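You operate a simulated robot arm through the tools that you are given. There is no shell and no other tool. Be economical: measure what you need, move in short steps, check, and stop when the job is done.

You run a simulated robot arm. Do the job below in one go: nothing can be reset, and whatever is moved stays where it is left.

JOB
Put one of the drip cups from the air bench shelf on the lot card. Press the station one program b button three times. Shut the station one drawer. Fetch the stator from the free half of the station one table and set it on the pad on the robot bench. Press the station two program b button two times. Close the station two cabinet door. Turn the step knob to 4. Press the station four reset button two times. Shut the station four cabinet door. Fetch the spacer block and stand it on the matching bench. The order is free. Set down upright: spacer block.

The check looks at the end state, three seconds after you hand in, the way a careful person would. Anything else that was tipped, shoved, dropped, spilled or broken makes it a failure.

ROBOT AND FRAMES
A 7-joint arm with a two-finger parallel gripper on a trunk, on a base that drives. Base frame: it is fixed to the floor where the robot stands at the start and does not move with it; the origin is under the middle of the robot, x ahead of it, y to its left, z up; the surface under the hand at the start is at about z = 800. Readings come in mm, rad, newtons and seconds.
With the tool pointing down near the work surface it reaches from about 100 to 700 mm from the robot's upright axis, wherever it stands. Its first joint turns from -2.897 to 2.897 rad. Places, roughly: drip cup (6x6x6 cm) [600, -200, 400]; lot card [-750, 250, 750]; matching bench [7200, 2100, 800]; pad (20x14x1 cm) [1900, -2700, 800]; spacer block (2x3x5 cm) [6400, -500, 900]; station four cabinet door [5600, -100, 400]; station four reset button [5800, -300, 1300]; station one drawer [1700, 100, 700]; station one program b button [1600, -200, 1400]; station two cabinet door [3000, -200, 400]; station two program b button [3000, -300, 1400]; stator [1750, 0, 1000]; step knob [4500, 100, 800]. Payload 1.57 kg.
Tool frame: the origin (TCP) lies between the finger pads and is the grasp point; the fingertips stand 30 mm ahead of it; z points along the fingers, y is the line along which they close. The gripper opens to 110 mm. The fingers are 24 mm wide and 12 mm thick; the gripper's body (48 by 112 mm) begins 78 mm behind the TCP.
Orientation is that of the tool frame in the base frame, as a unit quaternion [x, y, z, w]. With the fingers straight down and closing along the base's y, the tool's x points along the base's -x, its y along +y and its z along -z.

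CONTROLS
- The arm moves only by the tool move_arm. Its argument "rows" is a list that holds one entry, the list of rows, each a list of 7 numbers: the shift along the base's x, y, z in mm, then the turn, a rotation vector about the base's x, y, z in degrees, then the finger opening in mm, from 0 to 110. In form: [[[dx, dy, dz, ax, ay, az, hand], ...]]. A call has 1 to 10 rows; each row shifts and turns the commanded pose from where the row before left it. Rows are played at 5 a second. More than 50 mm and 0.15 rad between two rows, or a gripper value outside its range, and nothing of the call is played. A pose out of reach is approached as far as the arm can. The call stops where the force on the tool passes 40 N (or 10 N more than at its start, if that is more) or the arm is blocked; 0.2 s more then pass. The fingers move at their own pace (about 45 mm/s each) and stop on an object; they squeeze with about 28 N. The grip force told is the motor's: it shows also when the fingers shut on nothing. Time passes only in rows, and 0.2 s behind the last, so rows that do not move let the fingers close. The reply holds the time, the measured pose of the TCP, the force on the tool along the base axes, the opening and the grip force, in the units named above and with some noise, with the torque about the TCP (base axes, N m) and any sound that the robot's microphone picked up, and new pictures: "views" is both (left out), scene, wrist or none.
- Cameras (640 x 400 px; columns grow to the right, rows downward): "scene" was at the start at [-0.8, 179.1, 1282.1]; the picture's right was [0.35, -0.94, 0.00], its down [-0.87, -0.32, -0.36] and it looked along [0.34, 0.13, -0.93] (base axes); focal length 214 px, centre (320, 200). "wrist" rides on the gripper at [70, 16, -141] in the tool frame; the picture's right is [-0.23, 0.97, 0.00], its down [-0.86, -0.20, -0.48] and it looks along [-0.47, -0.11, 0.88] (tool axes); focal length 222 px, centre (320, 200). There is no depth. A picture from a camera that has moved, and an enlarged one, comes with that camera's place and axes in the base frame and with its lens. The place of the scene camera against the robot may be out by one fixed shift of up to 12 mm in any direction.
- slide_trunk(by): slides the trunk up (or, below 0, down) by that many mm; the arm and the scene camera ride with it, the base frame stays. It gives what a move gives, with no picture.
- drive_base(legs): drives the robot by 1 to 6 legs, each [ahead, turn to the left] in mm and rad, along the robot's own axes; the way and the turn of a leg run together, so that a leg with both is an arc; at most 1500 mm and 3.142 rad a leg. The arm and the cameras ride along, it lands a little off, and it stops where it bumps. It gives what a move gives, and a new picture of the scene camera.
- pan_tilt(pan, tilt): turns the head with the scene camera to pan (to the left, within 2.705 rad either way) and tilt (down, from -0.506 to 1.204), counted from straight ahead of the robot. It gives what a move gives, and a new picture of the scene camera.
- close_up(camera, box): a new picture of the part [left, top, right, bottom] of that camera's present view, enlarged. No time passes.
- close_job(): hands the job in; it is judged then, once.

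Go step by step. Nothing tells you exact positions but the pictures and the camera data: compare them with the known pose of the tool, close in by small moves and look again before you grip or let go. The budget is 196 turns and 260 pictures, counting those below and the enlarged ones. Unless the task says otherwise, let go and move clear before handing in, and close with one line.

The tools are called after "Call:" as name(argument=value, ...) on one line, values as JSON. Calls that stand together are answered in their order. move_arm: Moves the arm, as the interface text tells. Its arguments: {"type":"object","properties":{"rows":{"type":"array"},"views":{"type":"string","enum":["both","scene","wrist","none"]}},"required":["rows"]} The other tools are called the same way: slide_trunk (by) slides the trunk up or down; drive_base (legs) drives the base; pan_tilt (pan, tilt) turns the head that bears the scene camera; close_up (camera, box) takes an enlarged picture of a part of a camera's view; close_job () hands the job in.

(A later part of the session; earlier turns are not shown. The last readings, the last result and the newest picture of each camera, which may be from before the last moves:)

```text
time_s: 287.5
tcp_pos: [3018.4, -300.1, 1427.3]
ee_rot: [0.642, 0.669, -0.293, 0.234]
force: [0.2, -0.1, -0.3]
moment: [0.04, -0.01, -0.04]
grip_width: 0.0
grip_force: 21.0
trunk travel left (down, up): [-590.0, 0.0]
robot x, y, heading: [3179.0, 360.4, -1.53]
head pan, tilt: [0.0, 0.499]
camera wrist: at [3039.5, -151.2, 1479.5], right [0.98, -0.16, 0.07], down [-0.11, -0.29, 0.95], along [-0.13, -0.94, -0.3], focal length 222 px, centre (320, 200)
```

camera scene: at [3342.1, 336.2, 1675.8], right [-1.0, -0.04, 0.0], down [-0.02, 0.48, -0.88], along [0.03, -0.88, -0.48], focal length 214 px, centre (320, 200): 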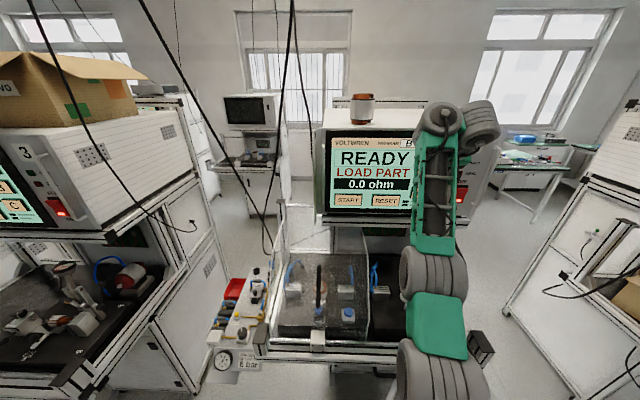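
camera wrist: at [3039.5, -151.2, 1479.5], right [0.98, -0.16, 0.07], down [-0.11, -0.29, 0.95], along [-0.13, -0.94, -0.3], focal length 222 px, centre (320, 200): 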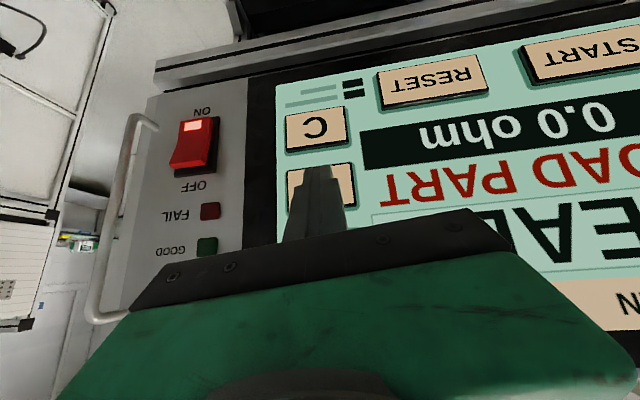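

Releases are silent, so clicks count presses: three at station one, two at station two. Now I back away and look at the station two cabinet door.

Call:
drive_base(legs=[[-480, 0]])

Call:
pan_tilt(pan=-0.1, tilt=0.8)

Call:
close_up(camera="scene", box=[240, 150, 440, 275])

```text
time_s: 290.4
tcp_pos: [2998.3, 181.5, 1427.5]
ee_rot: [0.644, 0.667, -0.294, 0.234]
force: [0.9, -0.1, -0.5]
moment: [-0.01, 0.03, 0.01]
grip_width: 0.1
grip_force: 21.2
trunk travel left (down, up): [-590.0, 0.0]
robot x, y, heading: [3164.5, 840.3, -1.546]
head pan, tilt: [0.0, 0.499]
camera scene: at [3326.7, 815.4, 1675.8], right [-1.0, -0.03, 0.0], down [-0.01, 0.48, -0.88], along [0.02, -0.88, -0.48], focal length 214 px, centre (320, 200)
```

scene: 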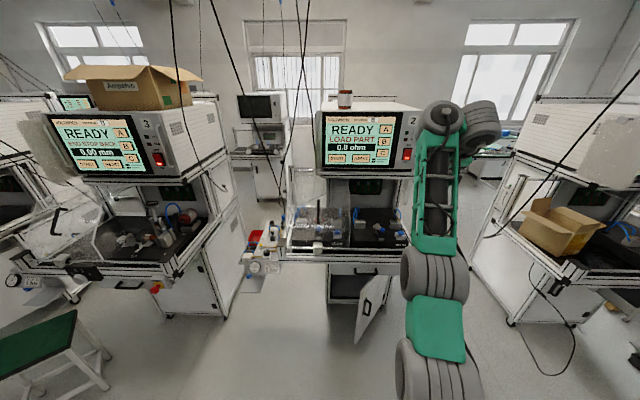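

```text
time_s: 291.2
tcp_pos: [2998.7, 179.8, 1428.8]
ee_rot: [0.645, 0.666, -0.294, 0.233]
force: [-1.5, -0.2, 0.6]
moment: [0.01, 0.02, 0.02]
grip_width: 0.1
grip_force: 21.1
trunk travel left (down, up): [-590.0, 0.0]
robot x, y, heading: [3167.1, 837.2, -1.542]
head pan, tilt: [-0.099, 0.799]
camera scene: at [3318.4, 825.2, 1649.9], right [-1.0, 0.07, 0.0], down [0.05, 0.71, -0.7], along [-0.05, -0.7, -0.72], focal length 214 px, centre (320, 200)
```

scene: 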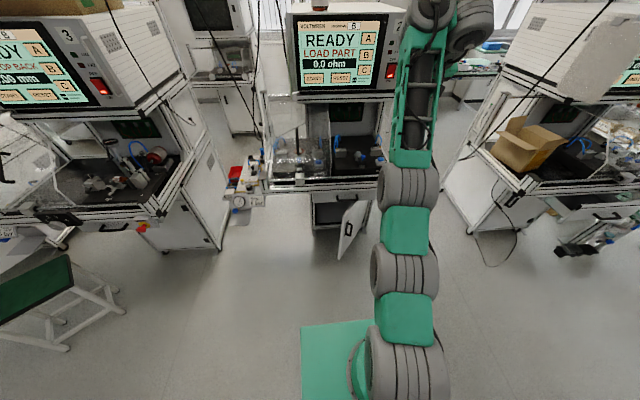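

```text
3.20 times, centred on (340, 212) of scene
camera zoom: at [3318.4, 825.2, 1649.9], right [-1.0, 0.07, 0.0], down [0.05, 0.71, -0.7], along [-0.05, -0.7, -0.72], focal length 686 px, centre (256, 160)
```

zoom: 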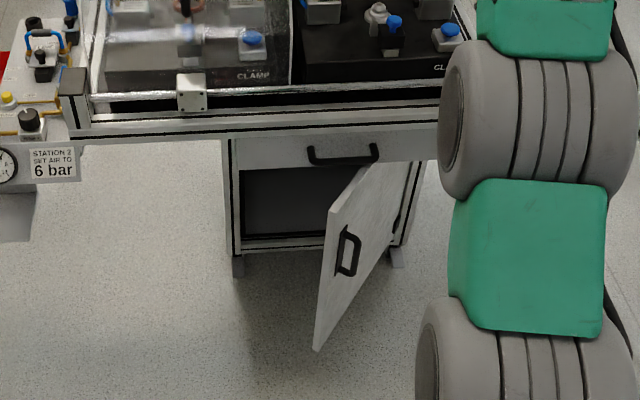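

Call:
close_up(camera="scene", box=[300, 185, 390, 265])

```text
5.00 times, centred on (345, 225) of scene
camera zoom: at [3318.4, 825.2, 1649.9], right [-1.0, 0.07, 0.0], down [0.05, 0.71, -0.7], along [-0.05, -0.7, -0.72], focal length 1072 px, centre (195, 75)
```

zoom: 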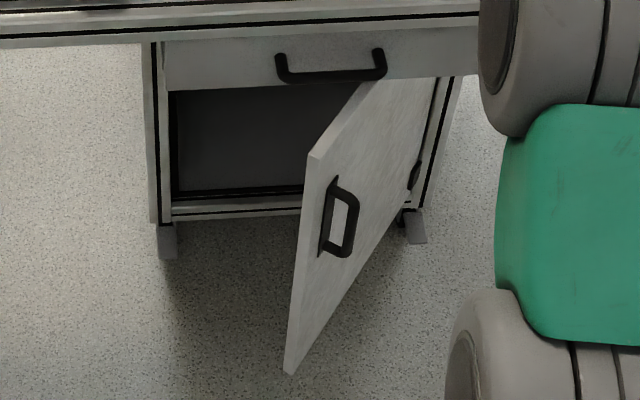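

The door is hinged at the small‑x side and must be pushed under the drawer overhang, so I'll bring the hand into a sideways pose: arm low and straight along the aisle, hand pointing −y.

Call:
drive_base(legs=[[0, 1.545]])

Call:
move_arm(rows=[[[18, 0, -35, 0, 3, 0, 0], [18, 0, -35, 0, 3, 0, 0], [18, 0, -38, 0, 3, 0, 0], [14, 0, -40, 0, 3.3, 0, 0], [10, 0, -40, 0, 3.3, 0, 0], [8, 0, -40, 0, 3.3, 0, 0], [4, 0, -40, 0, 3.3, 0, 0], [4, 0, -40, 0, 3.3, 0, 0], [4, 0, -40, 0, 3.3, 0, 0], [4, 0, -40, 0, 3.3, 0, 0]]], views="none")

Call:
move_arm(rows=[[[0, 0, 10, -8, 0, 0, 0], [0, -10, 15, -8, 0, 0, 0], [0, -15, 20, -8, 0, 0, 0], [0, -20, 20, -8, 0, 0, 0], [0, -20, 20, -8, 0, 0, 0], [0, -20, 20, -8, 0, 0, 0], [0, -20, 20, -8, 0, 0, 0], [0, -20, 20, -8, 0, 0, 0]]], views="scene")

```text
time_s: 295.4
tcp_pos: [3820.1, 666.0, 1427.6]
ee_rot: [-0.012, 0.927, -0.045, 0.372]
force: [0.6, 0.3, -0.2]
moment: [0.01, 0.0, 0.02]
grip_width: 0.0
grip_force: 20.9
trunk travel left (down, up): [-590.0, 0.0]
robot x, y, heading: [3165.5, 836.3, 0.021]
head pan, tilt: [-0.099, 0.799]
camera scene: at [3188.6, 988.6, 1649.8], right [-0.08, -1.0, 0.0], down [-0.71, 0.06, -0.7], along [0.69, -0.06, -0.72], focal length 214 px, centre (320, 200)
```

scene: 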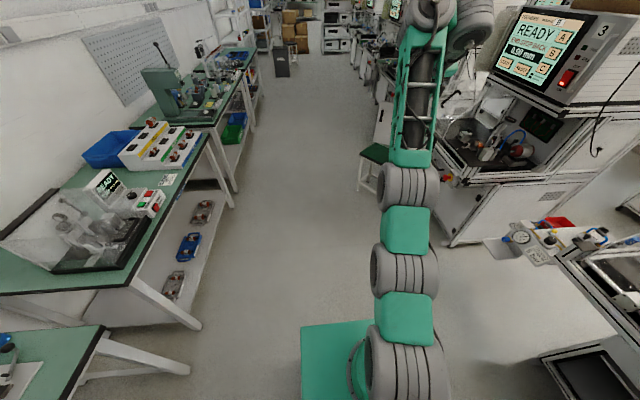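

```text
time_s: 297.6
tcp_pos: [3922.2, 666.9, 1041.0]
ee_rot: [-0.023, 0.994, -0.038, 0.102]
force: [-0.1, -0.7, 0.1]
moment: [-0.01, 0.03, 0.01]
grip_width: 0.0
grip_force: 21.4
trunk travel left (down, up): [-590.0, 0.0]
robot x, y, heading: [3162.7, 837.6, 0.024]
head pan, tilt: [-0.099, 0.799]
```

```text
time_s: 299.4
tcp_pos: [3897.4, 555.9, 1169.5]
ee_rot: [-0.073, 0.822, -0.56, 0.074]
force: [0.9, 0.2, 0.5]
moment: [-0.02, 0.0, 0.0]
grip_width: 0.2
grip_force: 21.9
out of reach, approached as far as the arm can: row 2, 3, 5
trunk travel left (down, up): [-590.0, 0.0]
robot x, y, heading: [3164.8, 835.8, 0.025]
head pan, tilt: [-0.099, 0.799]
camera scene: at [3188.9, 988.3, 1649.9], right [-0.08, -1.0, 0.0], down [-0.71, 0.06, -0.7], along [0.69, -0.06, -0.72], focal length 214 px, centre (320, 200)
```

scene: 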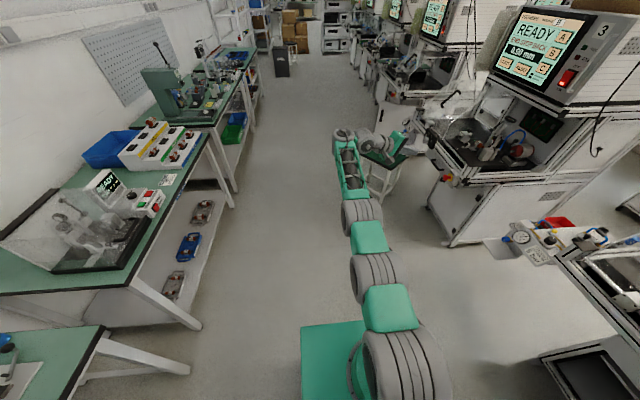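

Call:
move_arm(rows=[[[0, -20, 20, -7.5, 0, 0, 0], [0, -20, 15, -7.5, 0, 0, 0], [0, -20, 10, -7, 0, 0, 0]]], views="both")

```text
time_s: 300.2
tcp_pos: [3898.4, 496.8, 1215.3]
ee_rot: [0.087, -0.699, 0.707, -0.058]
force: [-0.2, 0.6, -0.1]
moment: [-0.01, 0.04, 0.07]
grip_width: 0.0
grip_force: 21.3
trunk travel left (down, up): [-590.0, 0.0]
robot x, y, heading: [3163.4, 836.6, 0.02]
head pan, tilt: [-0.099, 0.799]
camera scene: at [3188.7, 988.1, 1649.9], right [-0.08, -1.0, 0.0], down [-0.71, 0.06, -0.7], along [0.69, -0.06, -0.72], focal length 214 px, centre (320, 200)
camera wrist: at [3800.8, 621.6, 1201.4], right [0.18, 0.03, -0.98], down [0.75, 0.65, 0.16], along [0.64, -0.76, 0.09], focal length 222 px, centre (320, 200)
```

scene: 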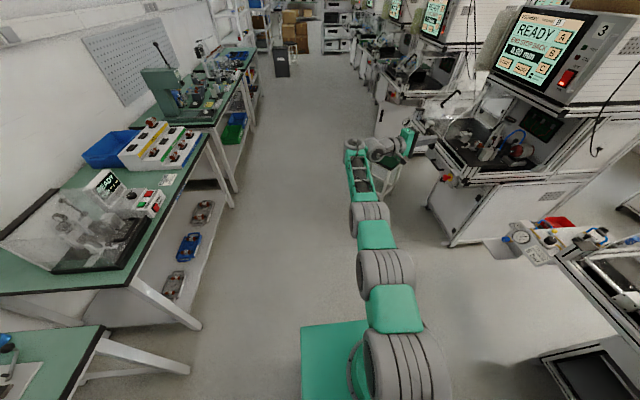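
wrist: 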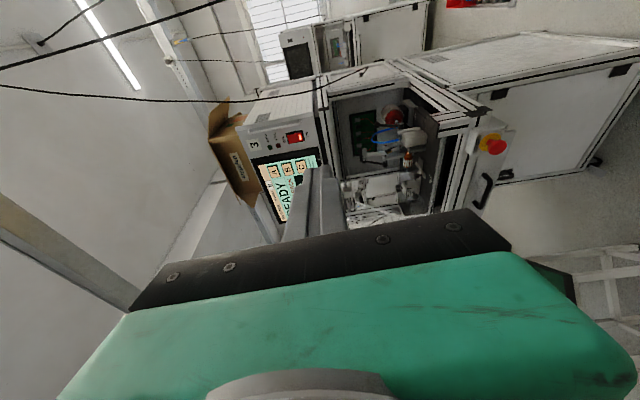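

The sideways hand pose works. Now I go to the gap side of station two, lower the hand to about z 590, and sweep the door shut.

Call:
drive_base(legs=[[0, 0.457], [-970, 0]])

Call:
slide_trunk(by=-590)

Call:
move_arm(rows=[[[0, 0, -20, 0, 0, 0, 0], [0, 0, -15, 0, 0, 0, 0]]], views="none")

Call:
drive_base(legs=[[0, -0.35]])

Call:
pan_tilt(pan=-0.4, tilt=0.6)

```text
time_s: 306.6
tcp_pos: [3100.7, 408.6, 1216.5]
ee_rot: [0.246, -0.662, 0.674, -0.219]
force: [0.3, -0.2, -0.5]
moment: [-0.02, -0.02, 0.01]
grip_width: 0.0
grip_force: 21.7
trunk travel left (down, up): [-590.0, 0.0]
robot x, y, heading: [2292.3, 380.8, 0.489]
head pan, tilt: [-0.099, 0.799]
camera scene: at [2249.8, 527.0, 1649.9], right [0.38, -0.93, 0.0], down [-0.66, -0.27, -0.7], along [0.65, 0.26, -0.72], focal length 214 px, centre (320, 200)
```

scene: 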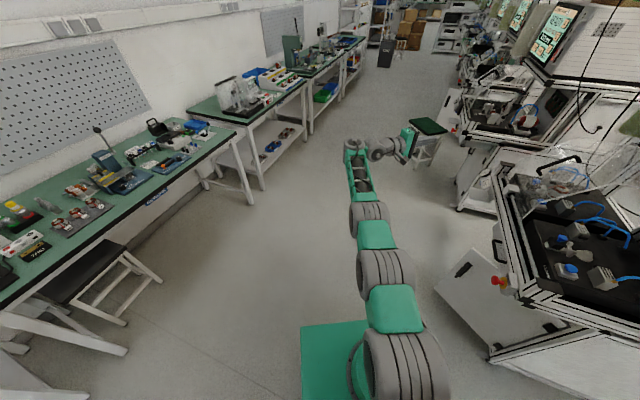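

```text
refused: -590 is not a number from -400 to 400
```

```text
time_s: 307.2
tcp_pos: [3101.3, 407.6, 1178.3]
ee_rot: [0.246, -0.661, 0.674, -0.219]
force: [-0.1, -0.2, 0.1]
moment: [0.01, -0.01, 0.01]
grip_width: 0.1
grip_force: 21.5
trunk travel left (down, up): [-590.0, 0.0]
robot x, y, heading: [2295.2, 380.7, 0.482]
head pan, tilt: [-0.099, 0.799]
```

```text
time_s: 308.7
tcp_pos: [3062.2, 134.5, 1178.5]
ee_rot: [0.129, -0.694, 0.701, -0.102]
force: [-0.9, 0.3, 0.3]
moment: [-0.01, 0.02, 0.02]
grip_width: 0.0
grip_force: 21.1
trunk travel left (down, up): [-590.0, 0.0]
robot x, y, heading: [2292.8, 381.2, 0.143]
head pan, tilt: [-0.099, 0.799]
camera scene: at [2299.8, 535.3, 1649.9], right [0.04, -1.0, 0.0], down [-0.72, -0.03, -0.7], along [0.7, 0.03, -0.72], focal length 214 px, centre (320, 200)
```

scene: 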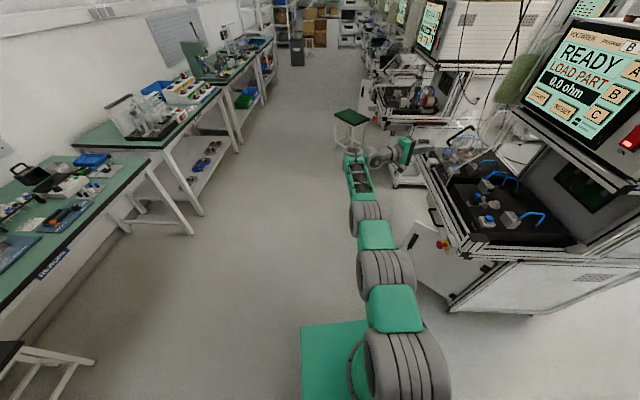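

```text
time_s: 309.5
tcp_pos: [3062.9, 133.8, 1180.0]
ee_rot: [0.129, -0.694, 0.701, -0.101]
force: [-0.1, -0.5, 1.0]
moment: [0.0, 0.0, -0.01]
grip_width: 0.2
grip_force: 21.8
trunk travel left (down, up): [-590.0, 0.0]
robot x, y, heading: [2292.8, 380.0, 0.142]
head pan, tilt: [-0.4, 0.6]
camera scene: at [2304.6, 510.0, 1666.7], right [-0.25, -0.97, 0.0], down [-0.55, 0.14, -0.82], along [0.8, -0.21, -0.57], focal length 214 px, centre (320, 200)
```

scene: 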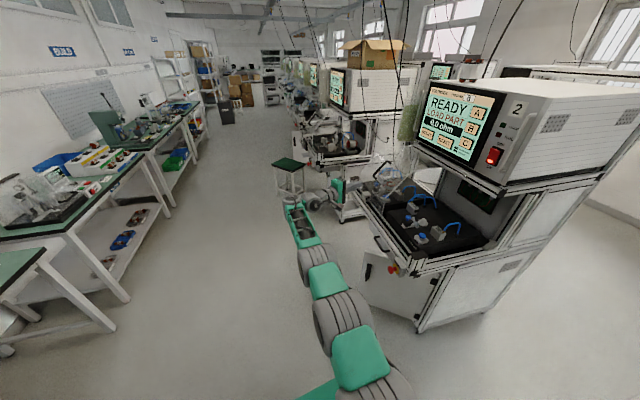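

Call:
slide_trunk(by=-400)

Call:
slide_trunk(by=-190)

Call:
move_arm(rows=[[[0, 0, -20, 0, 0, 0, 0], [0, 0, -15, 0, 0, 0, 0]]], views="both")

```text
time_s: 313.3
tcp_pos: [3063.7, 133.9, 779.7]
ee_rot: [0.129, -0.694, 0.701, -0.101]
force: [-0.2, -0.2, -0.3]
moment: [-0.02, -0.02, 0.04]
grip_width: 0.1
grip_force: 21.2
trunk travel left (down, up): [-190.0, 400.0]
robot x, y, heading: [2291.7, 384.2, 0.139]
head pan, tilt: [-0.4, 0.6]
```

```text
time_s: 315.4
tcp_pos: [3062.6, 135.7, 589.6]
ee_rot: [0.129, -0.694, 0.701, -0.101]
force: [-0.5, -1.0, -0.4]
moment: [0.0, 0.01, -0.01]
grip_width: 0.0
grip_force: 21.3
trunk travel left (down, up): [0.0, 590.0]
robot x, y, heading: [2290.9, 381.9, 0.143]
head pan, tilt: [-0.4, 0.6]
```

```text
time_s: 316.0
tcp_pos: [3062.3, 136.6, 553.8]
ee_rot: [0.129, -0.694, 0.702, -0.101]
force: [-1.0, -0.3, 0.2]
moment: [0.04, 0.0, -0.04]
grip_width: 0.0
grip_force: 21.5
trunk travel left (down, up): [0.0, 590.0]
robot x, y, heading: [2295.3, 382.2, 0.138]
head pan, tilt: [-0.4, 0.6]
camera scene: at [2304.5, 509.9, 1076.8], right [-0.26, -0.97, 0.0], down [-0.55, 0.14, -0.83], along [0.8, -0.21, -0.56], focal length 214 px, centre (320, 200)
camera wrist: at [2950.6, 246.6, 540.0], right [0.18, 0.06, -0.98], down [0.66, 0.73, 0.16], along [0.73, -0.68, 0.09], focal length 222 px, centre (320, 200)
```

scene: 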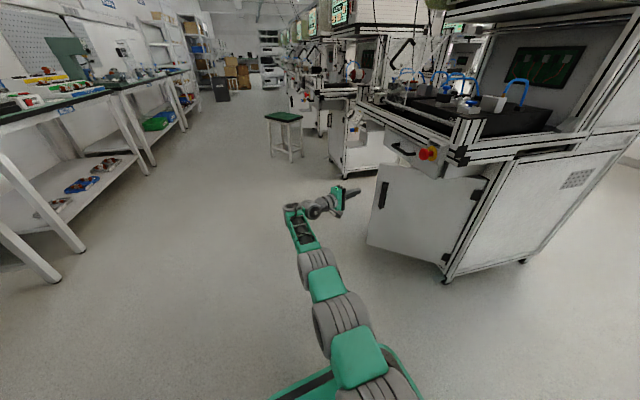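
wrist: 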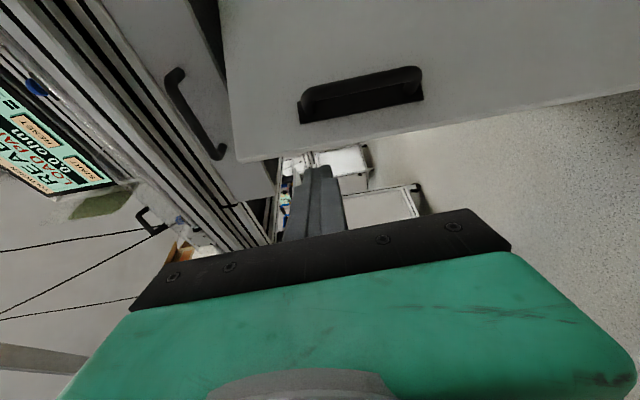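

Call:
move_arm(rows=[[[0, 0, 25, 0, 0, 0, 0]]], views="none")

Call:
drive_base(legs=[[120, -0.2]])

Call:
move_arm(rows=[[[0, 0, 0, 0, 0, 0, 0]]], views="wrist")

```text
time_s: 316.4
tcp_pos: [3062.4, 133.9, 576.8]
ee_rot: [0.13, -0.694, 0.701, -0.099]
force: [-0.1, -0.1, -0.7]
moment: [-0.06, -0.01, -0.02]
grip_width: 0.1
grip_force: 20.7
trunk travel left (down, up): [0.0, 590.0]
robot x, y, heading: [2294.5, 383.6, 0.142]
head pan, tilt: [-0.4, 0.6]
```

```text
time_s: 317.6
tcp_pos: [3118.8, -4.6, 578.9]
ee_rot: [0.061, -0.702, 0.708, -0.031]
force: [-0.3, 0.0, -0.2]
moment: [-0.01, 0.03, 0.01]
grip_width: 0.1
grip_force: 21.2
trunk travel left (down, up): [0.0, 590.0]
robot x, y, heading: [2412.1, 389.5, -0.051]
head pan, tilt: [-0.4, 0.6]
camera scene: at [2445.9, 512.3, 1076.7], right [-0.44, -0.9, 0.0], down [-0.51, 0.25, -0.83], along [0.74, -0.36, -0.56], focal length 214 px, centre (320, 200)
```

scene: 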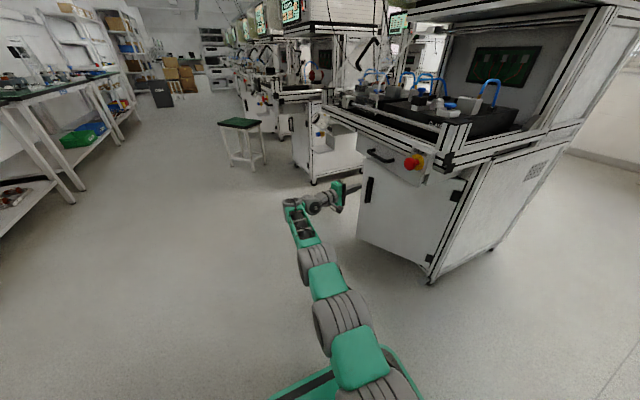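

```text
time_s: 318.0
tcp_pos: [3117.2, -5.7, 577.4]
ee_rot: [0.06, -0.704, 0.707, -0.032]
force: [-0.3, -0.1, 0.2]
moment: [-0.01, -0.01, -0.02]
grip_width: 0.0
grip_force: 21.1
trunk travel left (down, up): [0.0, 590.0]
robot x, y, heading: [2408.8, 389.1, -0.054]
head pan, tilt: [-0.4, 0.6]
camera wrist: at [3029.3, 126.5, 563.9], right [0.19, 0.02, -0.98], down [0.79, 0.59, 0.16], along [0.58, -0.81, 0.09], focal length 222 px, centre (320, 200)
```

wrist: 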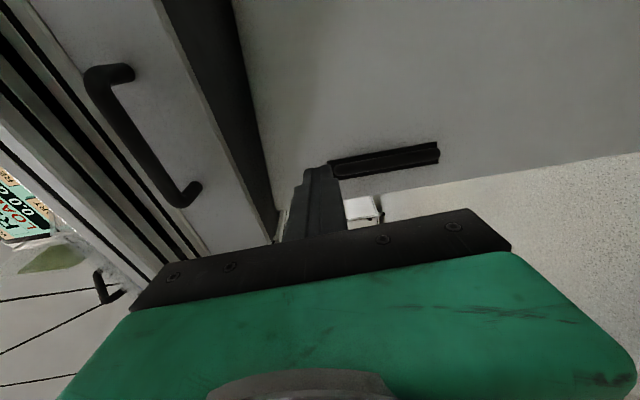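

Call:
drive_base(legs=[[110, -0.14]])

Call:
drive_base(legs=[[90, -0.11]])

Call:
move_arm(rows=[[[0, 0, 0, 0, 0, 0, 0]]], views="wrist")

```text
time_s: 319.2
tcp_pos: [3165.8, -112.1, 577.7]
ee_rot: [0.012, -0.705, 0.708, 0.017]
force: [0.2, -0.2, -0.7]
moment: [0.01, 0.01, 0.02]
grip_width: 0.1
grip_force: 21.4
trunk travel left (down, up): [0.0, 590.0]
robot x, y, heading: [2522.9, 375.2, -0.189]
head pan, tilt: [-0.4, 0.6]
camera scene: at [2572.5, 493.8, 1076.7], right [-0.56, -0.83, 0.0], down [-0.47, 0.32, -0.83], along [0.68, -0.46, -0.56], focal length 214 px, centre (320, 200)
```

scene: 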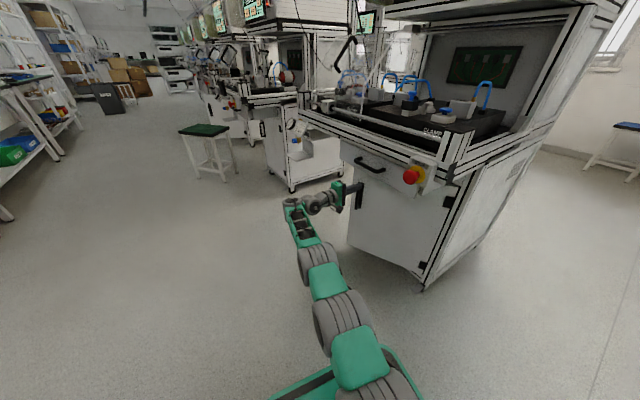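

```text
time_s: 320.3
tcp_pos: [3196.3, -203.1, 578.8]
ee_rot: [-0.028, -0.705, 0.706, 0.056]
force: [1.4, 0.9, 1.5]
moment: [-0.03, -0.01, 0.04]
grip_width: 0.0
grip_force: 21.3
trunk travel left (down, up): [0.0, 590.0]
robot x, y, heading: [2609.6, 350.4, -0.301]
head pan, tilt: [-0.4, 0.6]
camera scene: at [2672.1, 466.3, 1076.7], right [-0.65, -0.76, 0.0], down [-0.43, 0.36, -0.83], along [0.63, -0.53, -0.56], focal length 214 px, centre (320, 200)
```

scene: 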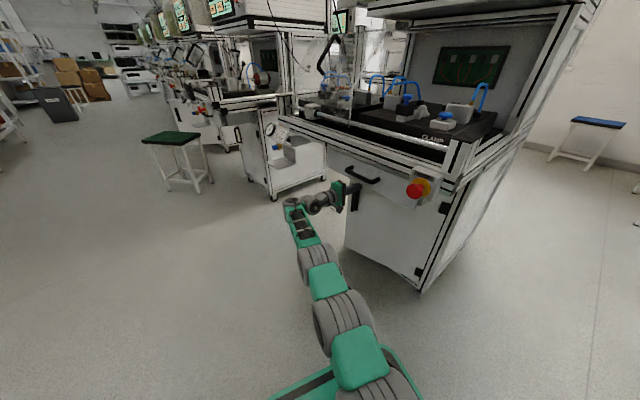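

```text
time_s: 320.7
tcp_pos: [3196.2, -203.0, 577.6]
ee_rot: [-0.029, -0.706, 0.706, 0.056]
force: [1.0, 0.0, 0.5]
moment: [-0.01, -0.03, 0.03]
grip_width: 0.0
grip_force: 21.5
trunk travel left (down, up): [0.0, 590.0]
robot x, y, heading: [2610.9, 349.9, -0.302]
head pan, tilt: [-0.4, 0.6]
camera wrist: at [3143.1, -53.5, 563.9], right [0.19, -0.03, -0.98], down [0.91, 0.37, 0.16], along [0.36, -0.93, 0.09], focal length 222 px, centre (320, 200)
```

wrist: 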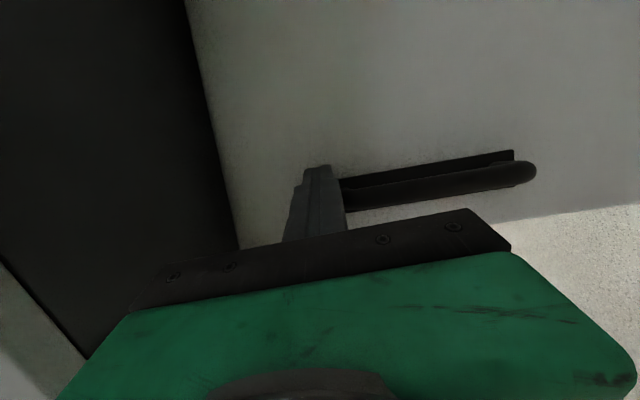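

Call:
drive_base(legs=[[10, -0.035]])

Call:
drive_base(legs=[[10, -0.035]])

Call:
close_up(camera="scene", box=[280, 120, 480, 300])

```text
time_s: 321.5
tcp_pos: [3186.0, -225.9, 577.2]
ee_rot: [-0.041, -0.705, 0.705, 0.069]
force: [-1.5, 0.1, 0.7]
moment: [-0.04, 0.0, 0.0]
grip_width: 0.0
grip_force: 21.4
trunk travel left (down, up): [0.0, 590.0]
robot x, y, heading: [2617.9, 352.3, -0.337]
head pan, tilt: [-0.4, 0.6]
camera scene: at [2685.6, 460.9, 1076.7], right [-0.67, -0.74, 0.0], down [-0.42, 0.38, -0.83], along [0.61, -0.56, -0.56], focal length 214 px, centre (320, 200)
```

scene: 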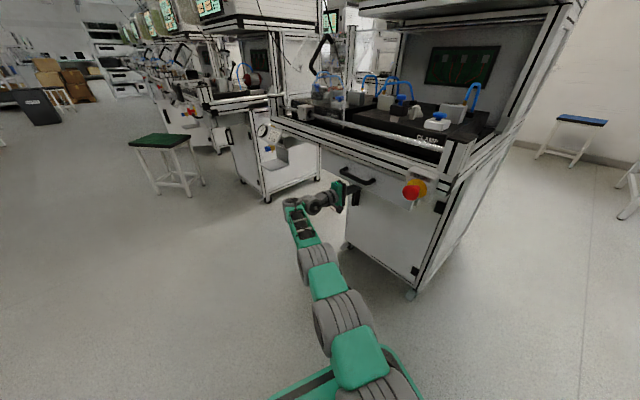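

```text
time_s: 322.3
tcp_pos: [3174.1, -249.6, 577.3]
ee_rot: [-0.054, -0.703, 0.704, 0.081]
force: [-0.5, -0.4, 1.0]
moment: [0.02, 0.01, 0.02]
grip_width: 0.1
grip_force: 21.2
trunk travel left (down, up): [0.0, 590.0]
robot x, y, heading: [2625.3, 346.9, -0.372]
head pan, tilt: [-0.4, 0.6]
camera scene: at [2698.7, 455.4, 1076.7], right [-0.7, -0.72, 0.0], down [-0.4, 0.39, -0.83], along [0.59, -0.58, -0.56], focal length 214 px, centre (320, 200)
```

scene: 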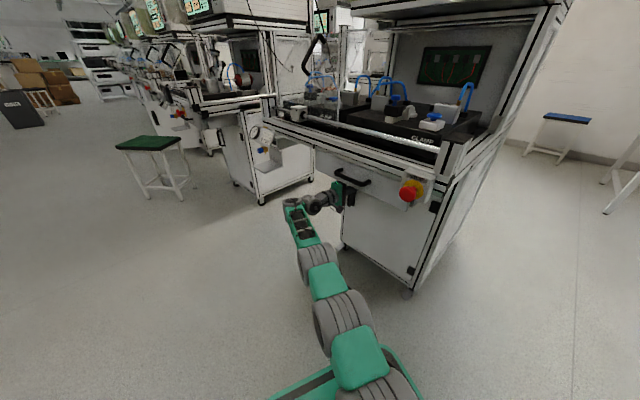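

```text
2.22 times, centred on (380, 210) of scene
camera zoom: at [2698.7, 455.4, 1076.7], right [-0.7, -0.72, 0.0], down [-0.4, 0.39, -0.83], along [0.59, -0.58, -0.56], focal length 477 px, centre (187, 178)
```

zoom: 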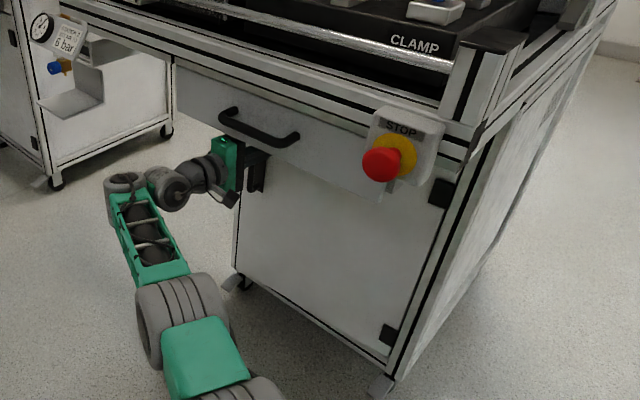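

Call:
drive_base(legs=[[16, -0.03]])

Call:
drive_base(legs=[[14, -0.025]])

Call:
close_up(camera="scene", box=[280, 120, 480, 300])

Call:
move_arm(rows=[[[0, 0, 0, 0, 0, 0, 0]]], views="wrist")

```text
time_s: 323.1
tcp_pos: [3172.1, -271.9, 576.6]
ee_rot: [0.064, 0.703, -0.702, -0.093]
force: [-0.4, 0.7, 0.6]
moment: [-0.01, -0.02, -0.01]
grip_width: 0.1
grip_force: 21.6
trunk travel left (down, up): [0.0, 590.0]
robot x, y, heading: [2640.9, 339.6, -0.402]
head pan, tilt: [-0.4, 0.6]
camera scene: at [2716.7, 447.4, 1076.7], right [-0.72, -0.69, 0.0], down [-0.39, 0.41, -0.83], along [0.57, -0.59, -0.56], focal length 214 px, centre (320, 200)
```

scene: 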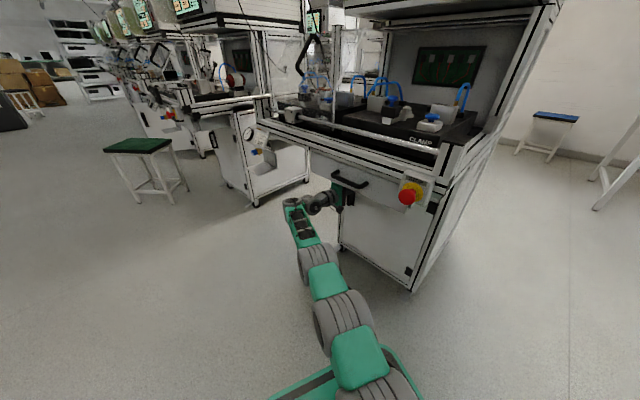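

```text
time_s: 323.8
tcp_pos: [3170.1, -290.4, 578.6]
ee_rot: [0.071, 0.702, -0.701, -0.101]
force: [0.3, 0.1, -1.0]
moment: [0.02, 0.0, -0.01]
grip_width: 0.1
grip_force: 21.0
trunk travel left (down, up): [0.0, 590.0]
robot x, y, heading: [2656.2, 330.1, -0.428]
head pan, tilt: [-0.4, 0.6]
camera scene: at [2731.9, 440.1, 1076.7], right [-0.74, -0.68, 0.0], down [-0.38, 0.42, -0.83], along [0.56, -0.61, -0.56], focal length 214 px, centre (320, 200)
```

scene: 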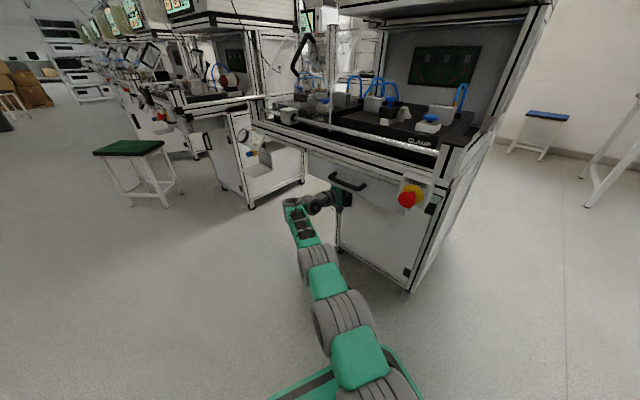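

```text
2.22 times, centred on (380, 210) of scene
camera zoom: at [2731.9, 440.1, 1076.7], right [-0.74, -0.68, 0.0], down [-0.38, 0.42, -0.83], along [0.56, -0.61, -0.56], focal length 477 px, centre (187, 178)
```

zoom: 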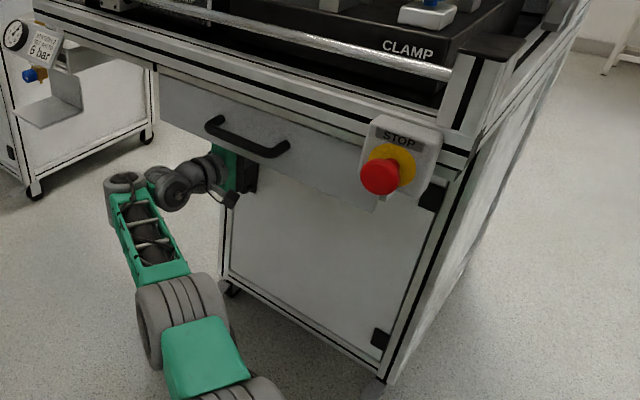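

```text
time_s: 324.2
tcp_pos: [3168.3, -290.1, 578.1]
ee_rot: [-0.072, -0.702, 0.702, 0.101]
force: [-0.2, -0.1, 0.1]
moment: [-0.02, 0.01, 0.03]
grip_width: 0.0
grip_force: 21.2
trunk travel left (down, up): [0.0, 590.0]
robot x, y, heading: [2652.6, 332.7, -0.429]
head pan, tilt: [-0.4, 0.6]
camera wrist: at [3134.7, -135.3, 563.8], right [0.18, -0.05, -0.98], down [0.95, 0.26, 0.16], along [0.24, -0.97, 0.09], focal length 222 px, centre (320, 200)
```

wrist: 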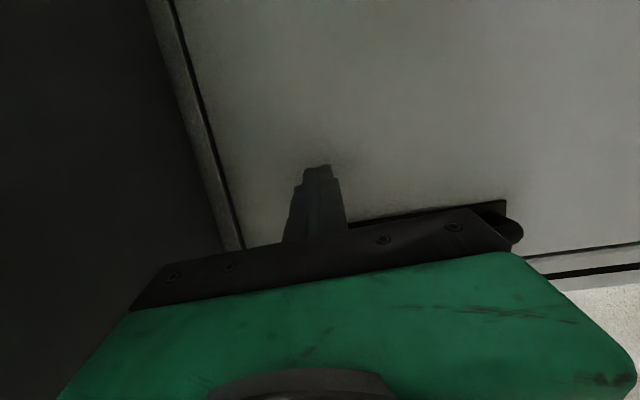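

Call:
drive_base(legs=[[8, -0.018]])

Call:
drive_base(legs=[[6, -0.018]])

Call:
move_arm(rows=[[[0, 0, 0, 0, 0, 0, 0]]], views="wrist")

```text
time_s: 325.1
tcp_pos: [3167.3, -297.6, 577.4]
ee_rot: [0.077, 0.702, -0.7, -0.107]
force: [-0.5, 6.9, 1.7]
moment: [-0.05, 0.06, 0.06]
grip_width: 0.1
grip_force: 21.5
trunk travel left (down, up): [0.0, 590.0]
robot x, y, heading: [2666.7, 332.1, -0.437]
head pan, tilt: [-0.4, 0.6]
stopped in leg 1: the force on the tool passed its limit at 48 N (the readings are from after the stop); the commanded pose is now the measured one
camera scene: at [2739.6, 436.7, 1076.7], right [-0.74, -0.67, 0.0], down [-0.38, 0.42, -0.83], along [0.55, -0.61, -0.56], focal length 214 px, centre (320, 200)
```

scene: 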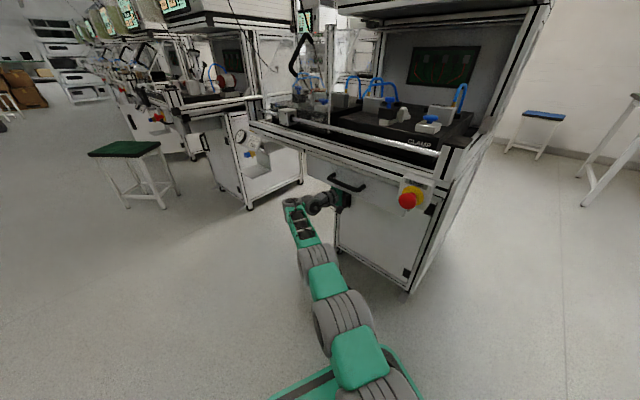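

```text
time_s: 325.9
tcp_pos: [3167.3, -298.3, 577.9]
ee_rot: [0.079, 0.702, -0.7, -0.109]
force: [-0.6, 9.4, 2.6]
moment: [-0.08, 0.09, 0.01]
grip_width: 0.0
grip_force: 21.2
trunk travel left (down, up): [0.0, 590.0]
robot x, y, heading: [2667.0, 334.4, -0.44]
head pan, tilt: [-0.4, 0.6]
stopped in leg 1: the force on the tool passed its limit at 57 N (the readings are from after the stop); the commanded pose is now the measured one
camera scene: at [2741.6, 436.0, 1076.7], right [-0.74, -0.67, 0.0], down [-0.38, 0.42, -0.83], along [0.55, -0.61, -0.56], focal length 214 px, centre (320, 200)
```

scene: 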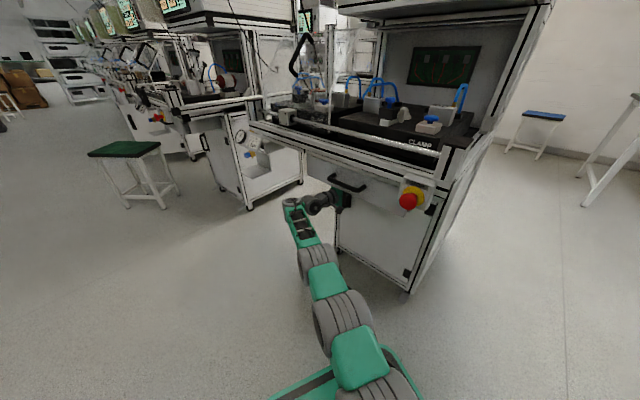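

```text
time_s: 326.3
tcp_pos: [3167.1, -297.4, 578.9]
ee_rot: [0.08, 0.702, -0.699, -0.11]
force: [-0.4, 12.0, 3.9]
moment: [-0.07, 0.05, 0.02]
grip_width: 0.1
grip_force: 21.4
trunk travel left (down, up): [0.0, 590.0]
robot x, y, heading: [2660.7, 329.2, -0.439]
head pan, tilt: [-0.4, 0.6]
camera wrist: at [3136.8, -141.6, 563.9], right [0.18, -0.05, -0.98], down [0.96, 0.23, 0.16], along [0.22, -0.97, 0.09], focal length 222 px, centre (320, 200)
```

wrist: 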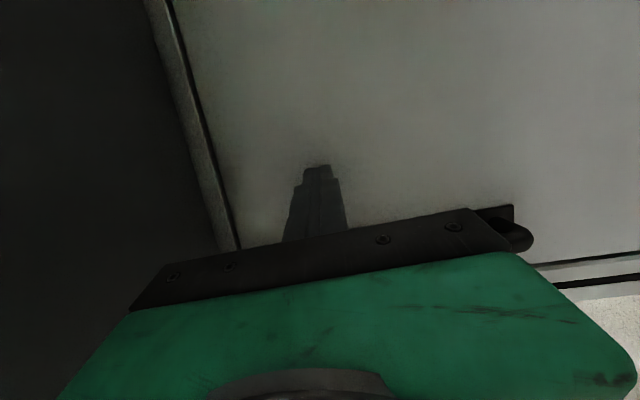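

Station two's door is shut firmly. Next: back out, and set up the same sideways push for the station one drawer.

Call:
drive_base(legs=[[0, 0.05], [-880, 0], [0, 0.58]])

Call:
slide_trunk(by=180)

Call:
pan_tilt(pan=-0.5, tilt=0.6)

```text
time_s: 332.8
tcp_pos: [2640.8, 441.8, 576.9]
ee_rot: [0.138, -0.693, 0.699, -0.109]
force: [-0.1, 1.0, -0.4]
moment: [0.0, 0.0, -0.03]
grip_width: 0.0
grip_force: 21.6
trunk travel left (down, up): [0.0, 590.0]
robot x, y, heading: [1868.8, 660.2, 0.18]
head pan, tilt: [-0.4, 0.6]
camera scene: at [1874.4, 789.5, 1076.7], right [-0.22, -0.98, 0.0], down [-0.55, 0.12, -0.83], along [0.81, -0.18, -0.56], focal length 214 px, centre (320, 200)
```

scene: 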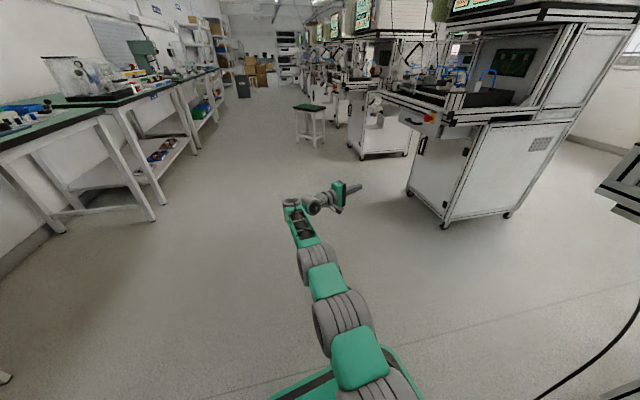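

```text
time_s: 334.8
tcp_pos: [2641.8, 440.8, 757.7]
ee_rot: [0.137, -0.692, 0.7, -0.11]
force: [0.5, -0.1, 0.0]
moment: [-0.01, 0.01, -0.03]
grip_width: 0.0
grip_force: 21.4
trunk travel left (down, up): [-180.0, 410.0]
robot x, y, heading: [1869.7, 662.5, 0.177]
head pan, tilt: [-0.4, 0.6]
```

```text
time_s: 335.5
tcp_pos: [2643.0, 441.0, 756.3]
ee_rot: [0.138, -0.692, 0.7, -0.109]
force: [0.2, 0.9, -0.6]
moment: [-0.01, -0.01, -0.01]
grip_width: 0.0
grip_force: 21.3
trunk travel left (down, up): [-180.0, 410.0]
robot x, y, heading: [1872.2, 660.1, 0.18]
head pan, tilt: [-0.499, 0.6]
camera scene: at [1872.1, 781.0, 1256.7], right [-0.31, -0.95, 0.0], down [-0.54, 0.18, -0.83], along [0.78, -0.26, -0.56], focal length 214 px, centre (320, 200)
```

scene: 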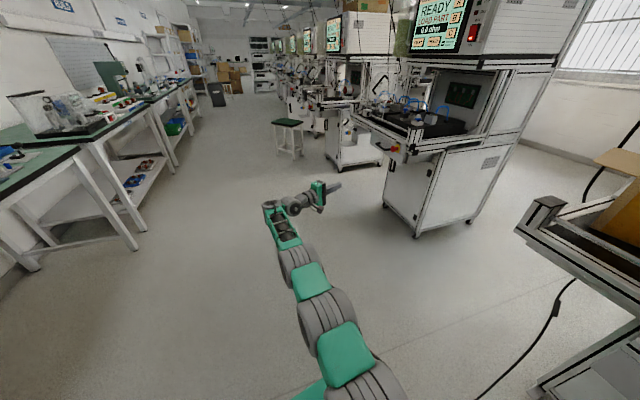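

Call:
drive_base(legs=[[0, -0.05], [-980, 0]])

Call:
pan_tilt(pan=-0.5, tilt=0.5)

Call:
move_arm(rows=[[[0, 0, 0, 0, 0, 0, 0]]], views="wrist")

```text
time_s: 341.1
tcp_pos: [1654.1, 280.0, 757.2]
ee_rot: [0.126, -0.696, 0.701, -0.095]
force: [0.9, 0.2, -0.4]
moment: [-0.02, -0.04, -0.01]
grip_width: 0.3
grip_force: 21.1
trunk travel left (down, up): [-180.0, 410.0]
robot x, y, heading: [887.0, 529.9, 0.143]
head pan, tilt: [-0.499, 0.6]
camera scene: at [897.3, 646.6, 1256.7], right [-0.35, -0.94, 0.0], down [-0.53, 0.2, -0.83], along [0.77, -0.29, -0.56], focal length 214 px, centre (320, 200)
```

scene: 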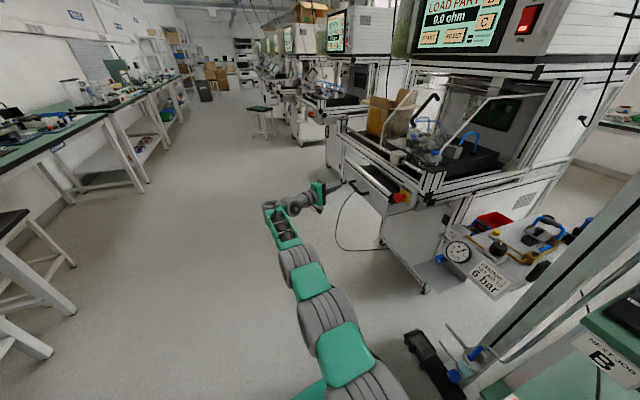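

```text
time_s: 341.7
tcp_pos: [1655.0, 279.7, 756.9]
ee_rot: [0.125, -0.696, 0.701, -0.096]
force: [0.6, -0.2, 1.0]
moment: [-0.01, -0.02, -0.03]
grip_width: 0.0
grip_force: 21.1
trunk travel left (down, up): [-180.0, 410.0]
robot x, y, heading: [886.6, 528.7, 0.146]
head pan, tilt: [-0.499, 0.499]
camera scene: at [899.7, 645.7, 1265.8], right [-0.35, -0.94, 0.0], down [-0.45, 0.17, -0.88], along [0.82, -0.31, -0.48], focal length 214 px, centre (320, 200)
```

scene: 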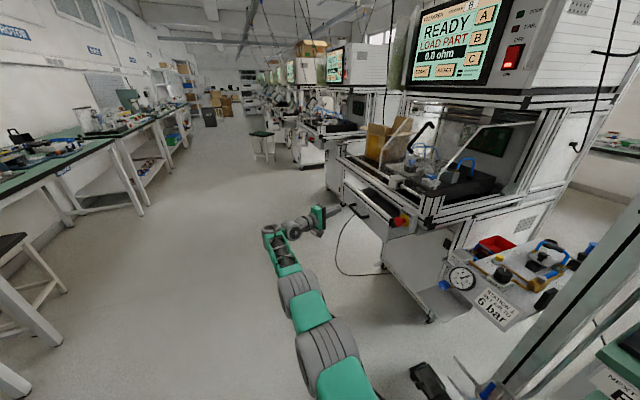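

```text
time_s: 342.1
tcp_pos: [1654.7, 280.1, 756.4]
ee_rot: [0.125, -0.695, 0.701, -0.096]
force: [0.2, 0.8, 0.1]
moment: [0.03, 0.05, -0.02]
grip_width: 0.1
grip_force: 21.0
trunk travel left (down, up): [-180.0, 410.0]
robot x, y, heading: [889.5, 525.3, 0.143]
head pan, tilt: [-0.499, 0.499]
camera wrist: at [1544.1, 393.2, 743.2], right [0.18, 0.06, -0.98], down [0.67, 0.72, 0.16], along [0.72, -0.69, 0.09], focal length 222 px, centre (320, 200)
```

wrist: 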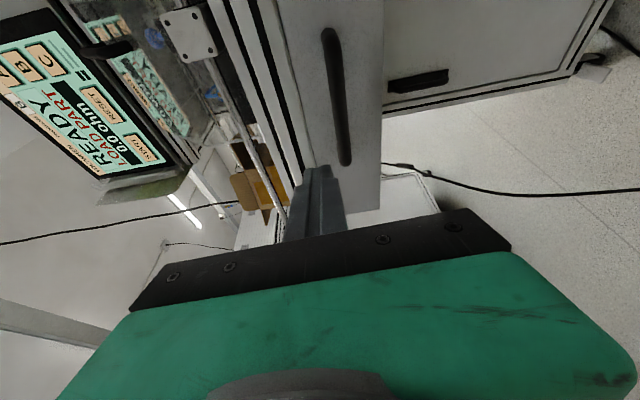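

Call:
drive_base(legs=[[70, -0.16]])

Call:
drive_base(legs=[[50, -0.1]])

Call:
move_arm(rows=[[[0, 0, 0, 0, 0, 0, 0]]], views="wrist")

```text
time_s: 343.2
tcp_pos: [1675.3, 167.0, 756.2]
ee_rot: [0.07, -0.704, 0.706, -0.041]
force: [0.2, -0.2, -0.2]
moment: [-0.01, 0.01, -0.01]
grip_width: 0.3
grip_force: 21.0
trunk travel left (down, up): [-180.0, 410.0]
robot x, y, heading: [958.0, 533.7, -0.014]
head pan, tilt: [-0.499, 0.499]
camera scene: at [987.2, 648.4, 1265.8], right [-0.49, -0.87, 0.0], down [-0.42, 0.24, -0.88], along [0.76, -0.43, -0.48], focal length 214 px, centre (320, 200)
```

scene: 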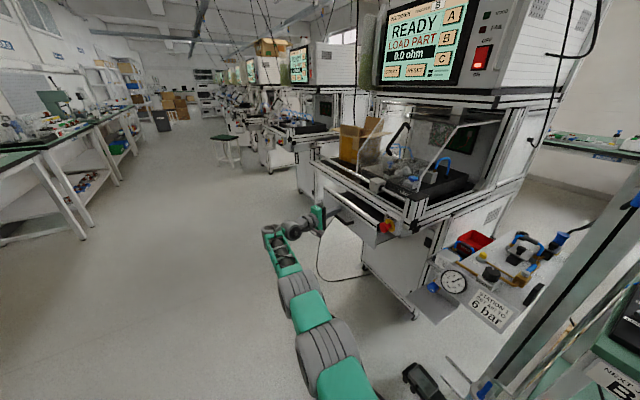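

```text
time_s: 344.1
tcp_pos: [1685.1, 93.5, 756.7]
ee_rot: [0.035, -0.706, 0.708, -0.005]
force: [-0.1, 0.3, 0.4]
moment: [0.02, -0.01, -0.01]
grip_width: 0.0
grip_force: 21.0
trunk travel left (down, up): [-180.0, 410.0]
robot x, y, heading: [1009.1, 529.7, -0.117]
head pan, tilt: [-0.499, 0.499]
camera scene: at [1048.0, 642.6, 1265.8], right [-0.58, -0.82, 0.0], down [-0.39, 0.28, -0.88], along [0.72, -0.51, -0.48], focal length 214 px, centre (320, 200)
```

scene: 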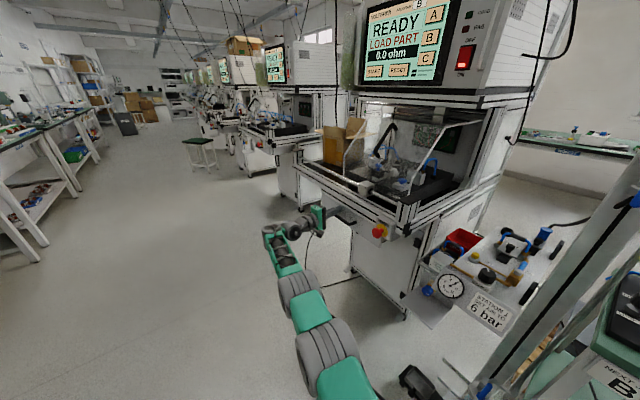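

```text
time_s: 344.5
tcp_pos: [1686.0, 93.7, 756.9]
ee_rot: [0.034, -0.705, 0.708, -0.004]
force: [-0.4, -0.2, 0.1]
moment: [-0.02, 0.0, 0.0]
grip_width: 0.0
grip_force: 21.3
trunk travel left (down, up): [-180.0, 410.0]
robot x, y, heading: [1010.4, 533.9, -0.114]
head pan, tilt: [-0.499, 0.499]
camera wrist: at [1607.4, 231.9, 743.0], right [0.19, 0.01, -0.98], down [0.83, 0.53, 0.16], along [0.52, -0.85, 0.09], focal length 222 px, centre (320, 200)
```

wrist: 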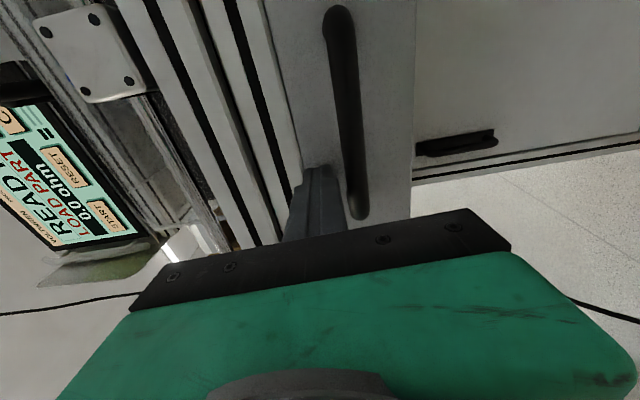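

Call:
slide_trunk(by=-12)

Call:
drive_base(legs=[[30, -0.06]])

Call:
move_arm(rows=[[[0, 0, 0, 0, 0, 0, 0]]], views="wrist")

```text
time_s: 345.1
tcp_pos: [1684.9, 95.0, 748.3]
ee_rot: [0.034, -0.705, 0.709, -0.007]
force: [3.1, -0.4, 10.4]
moment: [-0.05, -0.15, -0.01]
grip_width: 0.0
grip_force: 21.6
trunk travel left (down, up): [-168.0, 422.0]
robot x, y, heading: [1007.6, 529.8, -0.116]
head pan, tilt: [-0.499, 0.499]
```

```text
time_s: 346.0
tcp_pos: [1687.5, 58.4, 748.9]
ee_rot: [0.014, -0.705, 0.709, 0.012]
force: [-1.3, 5.9, 1.5]
moment: [0.09, 0.02, 0.07]
grip_width: 0.2
grip_force: 21.5
trunk travel left (down, up): [-168.0, 422.0]
robot x, y, heading: [1038.3, 523.3, -0.164]
head pan, tilt: [-0.499, 0.499]
stopped in leg 1: the force on the tool passed its limit at 60 N (the readings are from after the stop); the commanded pose is now the measured one
camera scene: at [1078.1, 638.0, 1253.6], right [-0.61, -0.79, 0.0], down [-0.38, 0.29, -0.88], along [0.69, -0.54, -0.48], focal length 214 px, centre (320, 200)
```

scene: 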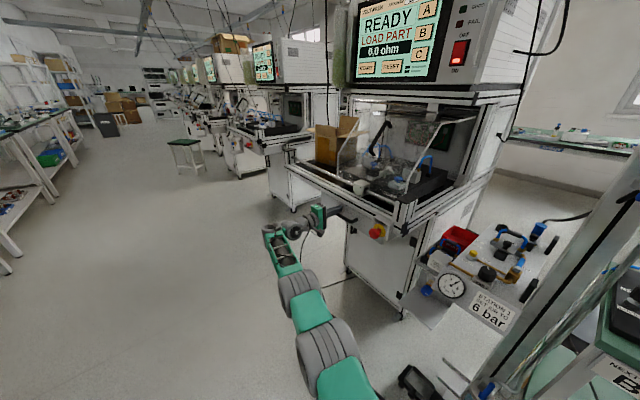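

```text
time_s: 346.4
tcp_pos: [1685.5, 57.2, 748.7]
ee_rot: [0.013, -0.705, 0.709, 0.013]
force: [-1.8, 5.1, 1.2]
moment: [0.12, 0.02, 0.08]
grip_width: 0.2
grip_force: 21.5
trunk travel left (down, up): [-168.0, 422.0]
robot x, y, heading: [1036.5, 526.0, -0.162]
head pan, tilt: [-0.499, 0.499]
camera wrist: at [1616.4, 199.5, 734.4], right [0.19, -0.01, -0.98], down [0.86, 0.48, 0.16], along [0.47, -0.88, 0.1], focal length 222 px, centre (320, 200)
```

wrist: 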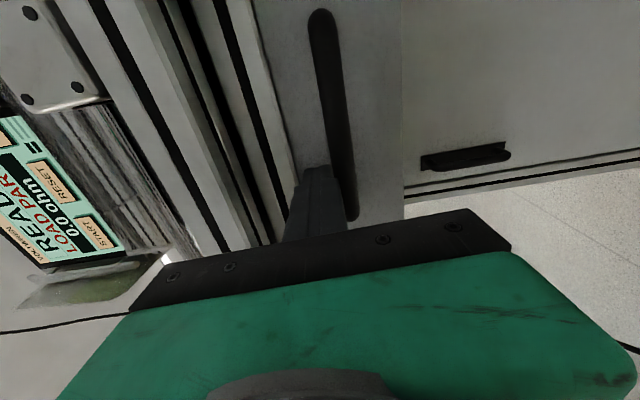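

Call:
close_up(camera="scene", box=[290, 150, 430, 260])

```text
3.64 times, centred on (360, 205) of scene
camera zoom: at [1078.2, 638.1, 1253.8], right [-0.61, -0.79, 0.0], down [-0.38, 0.29, -0.88], along [0.69, -0.54, -0.48], focal length 780 px, centre (174, 182)
```

zoom: 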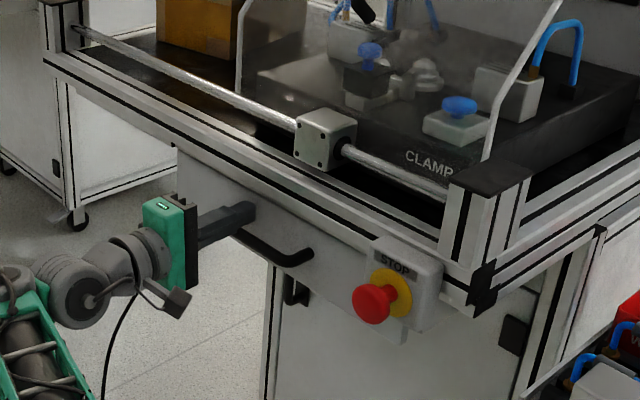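

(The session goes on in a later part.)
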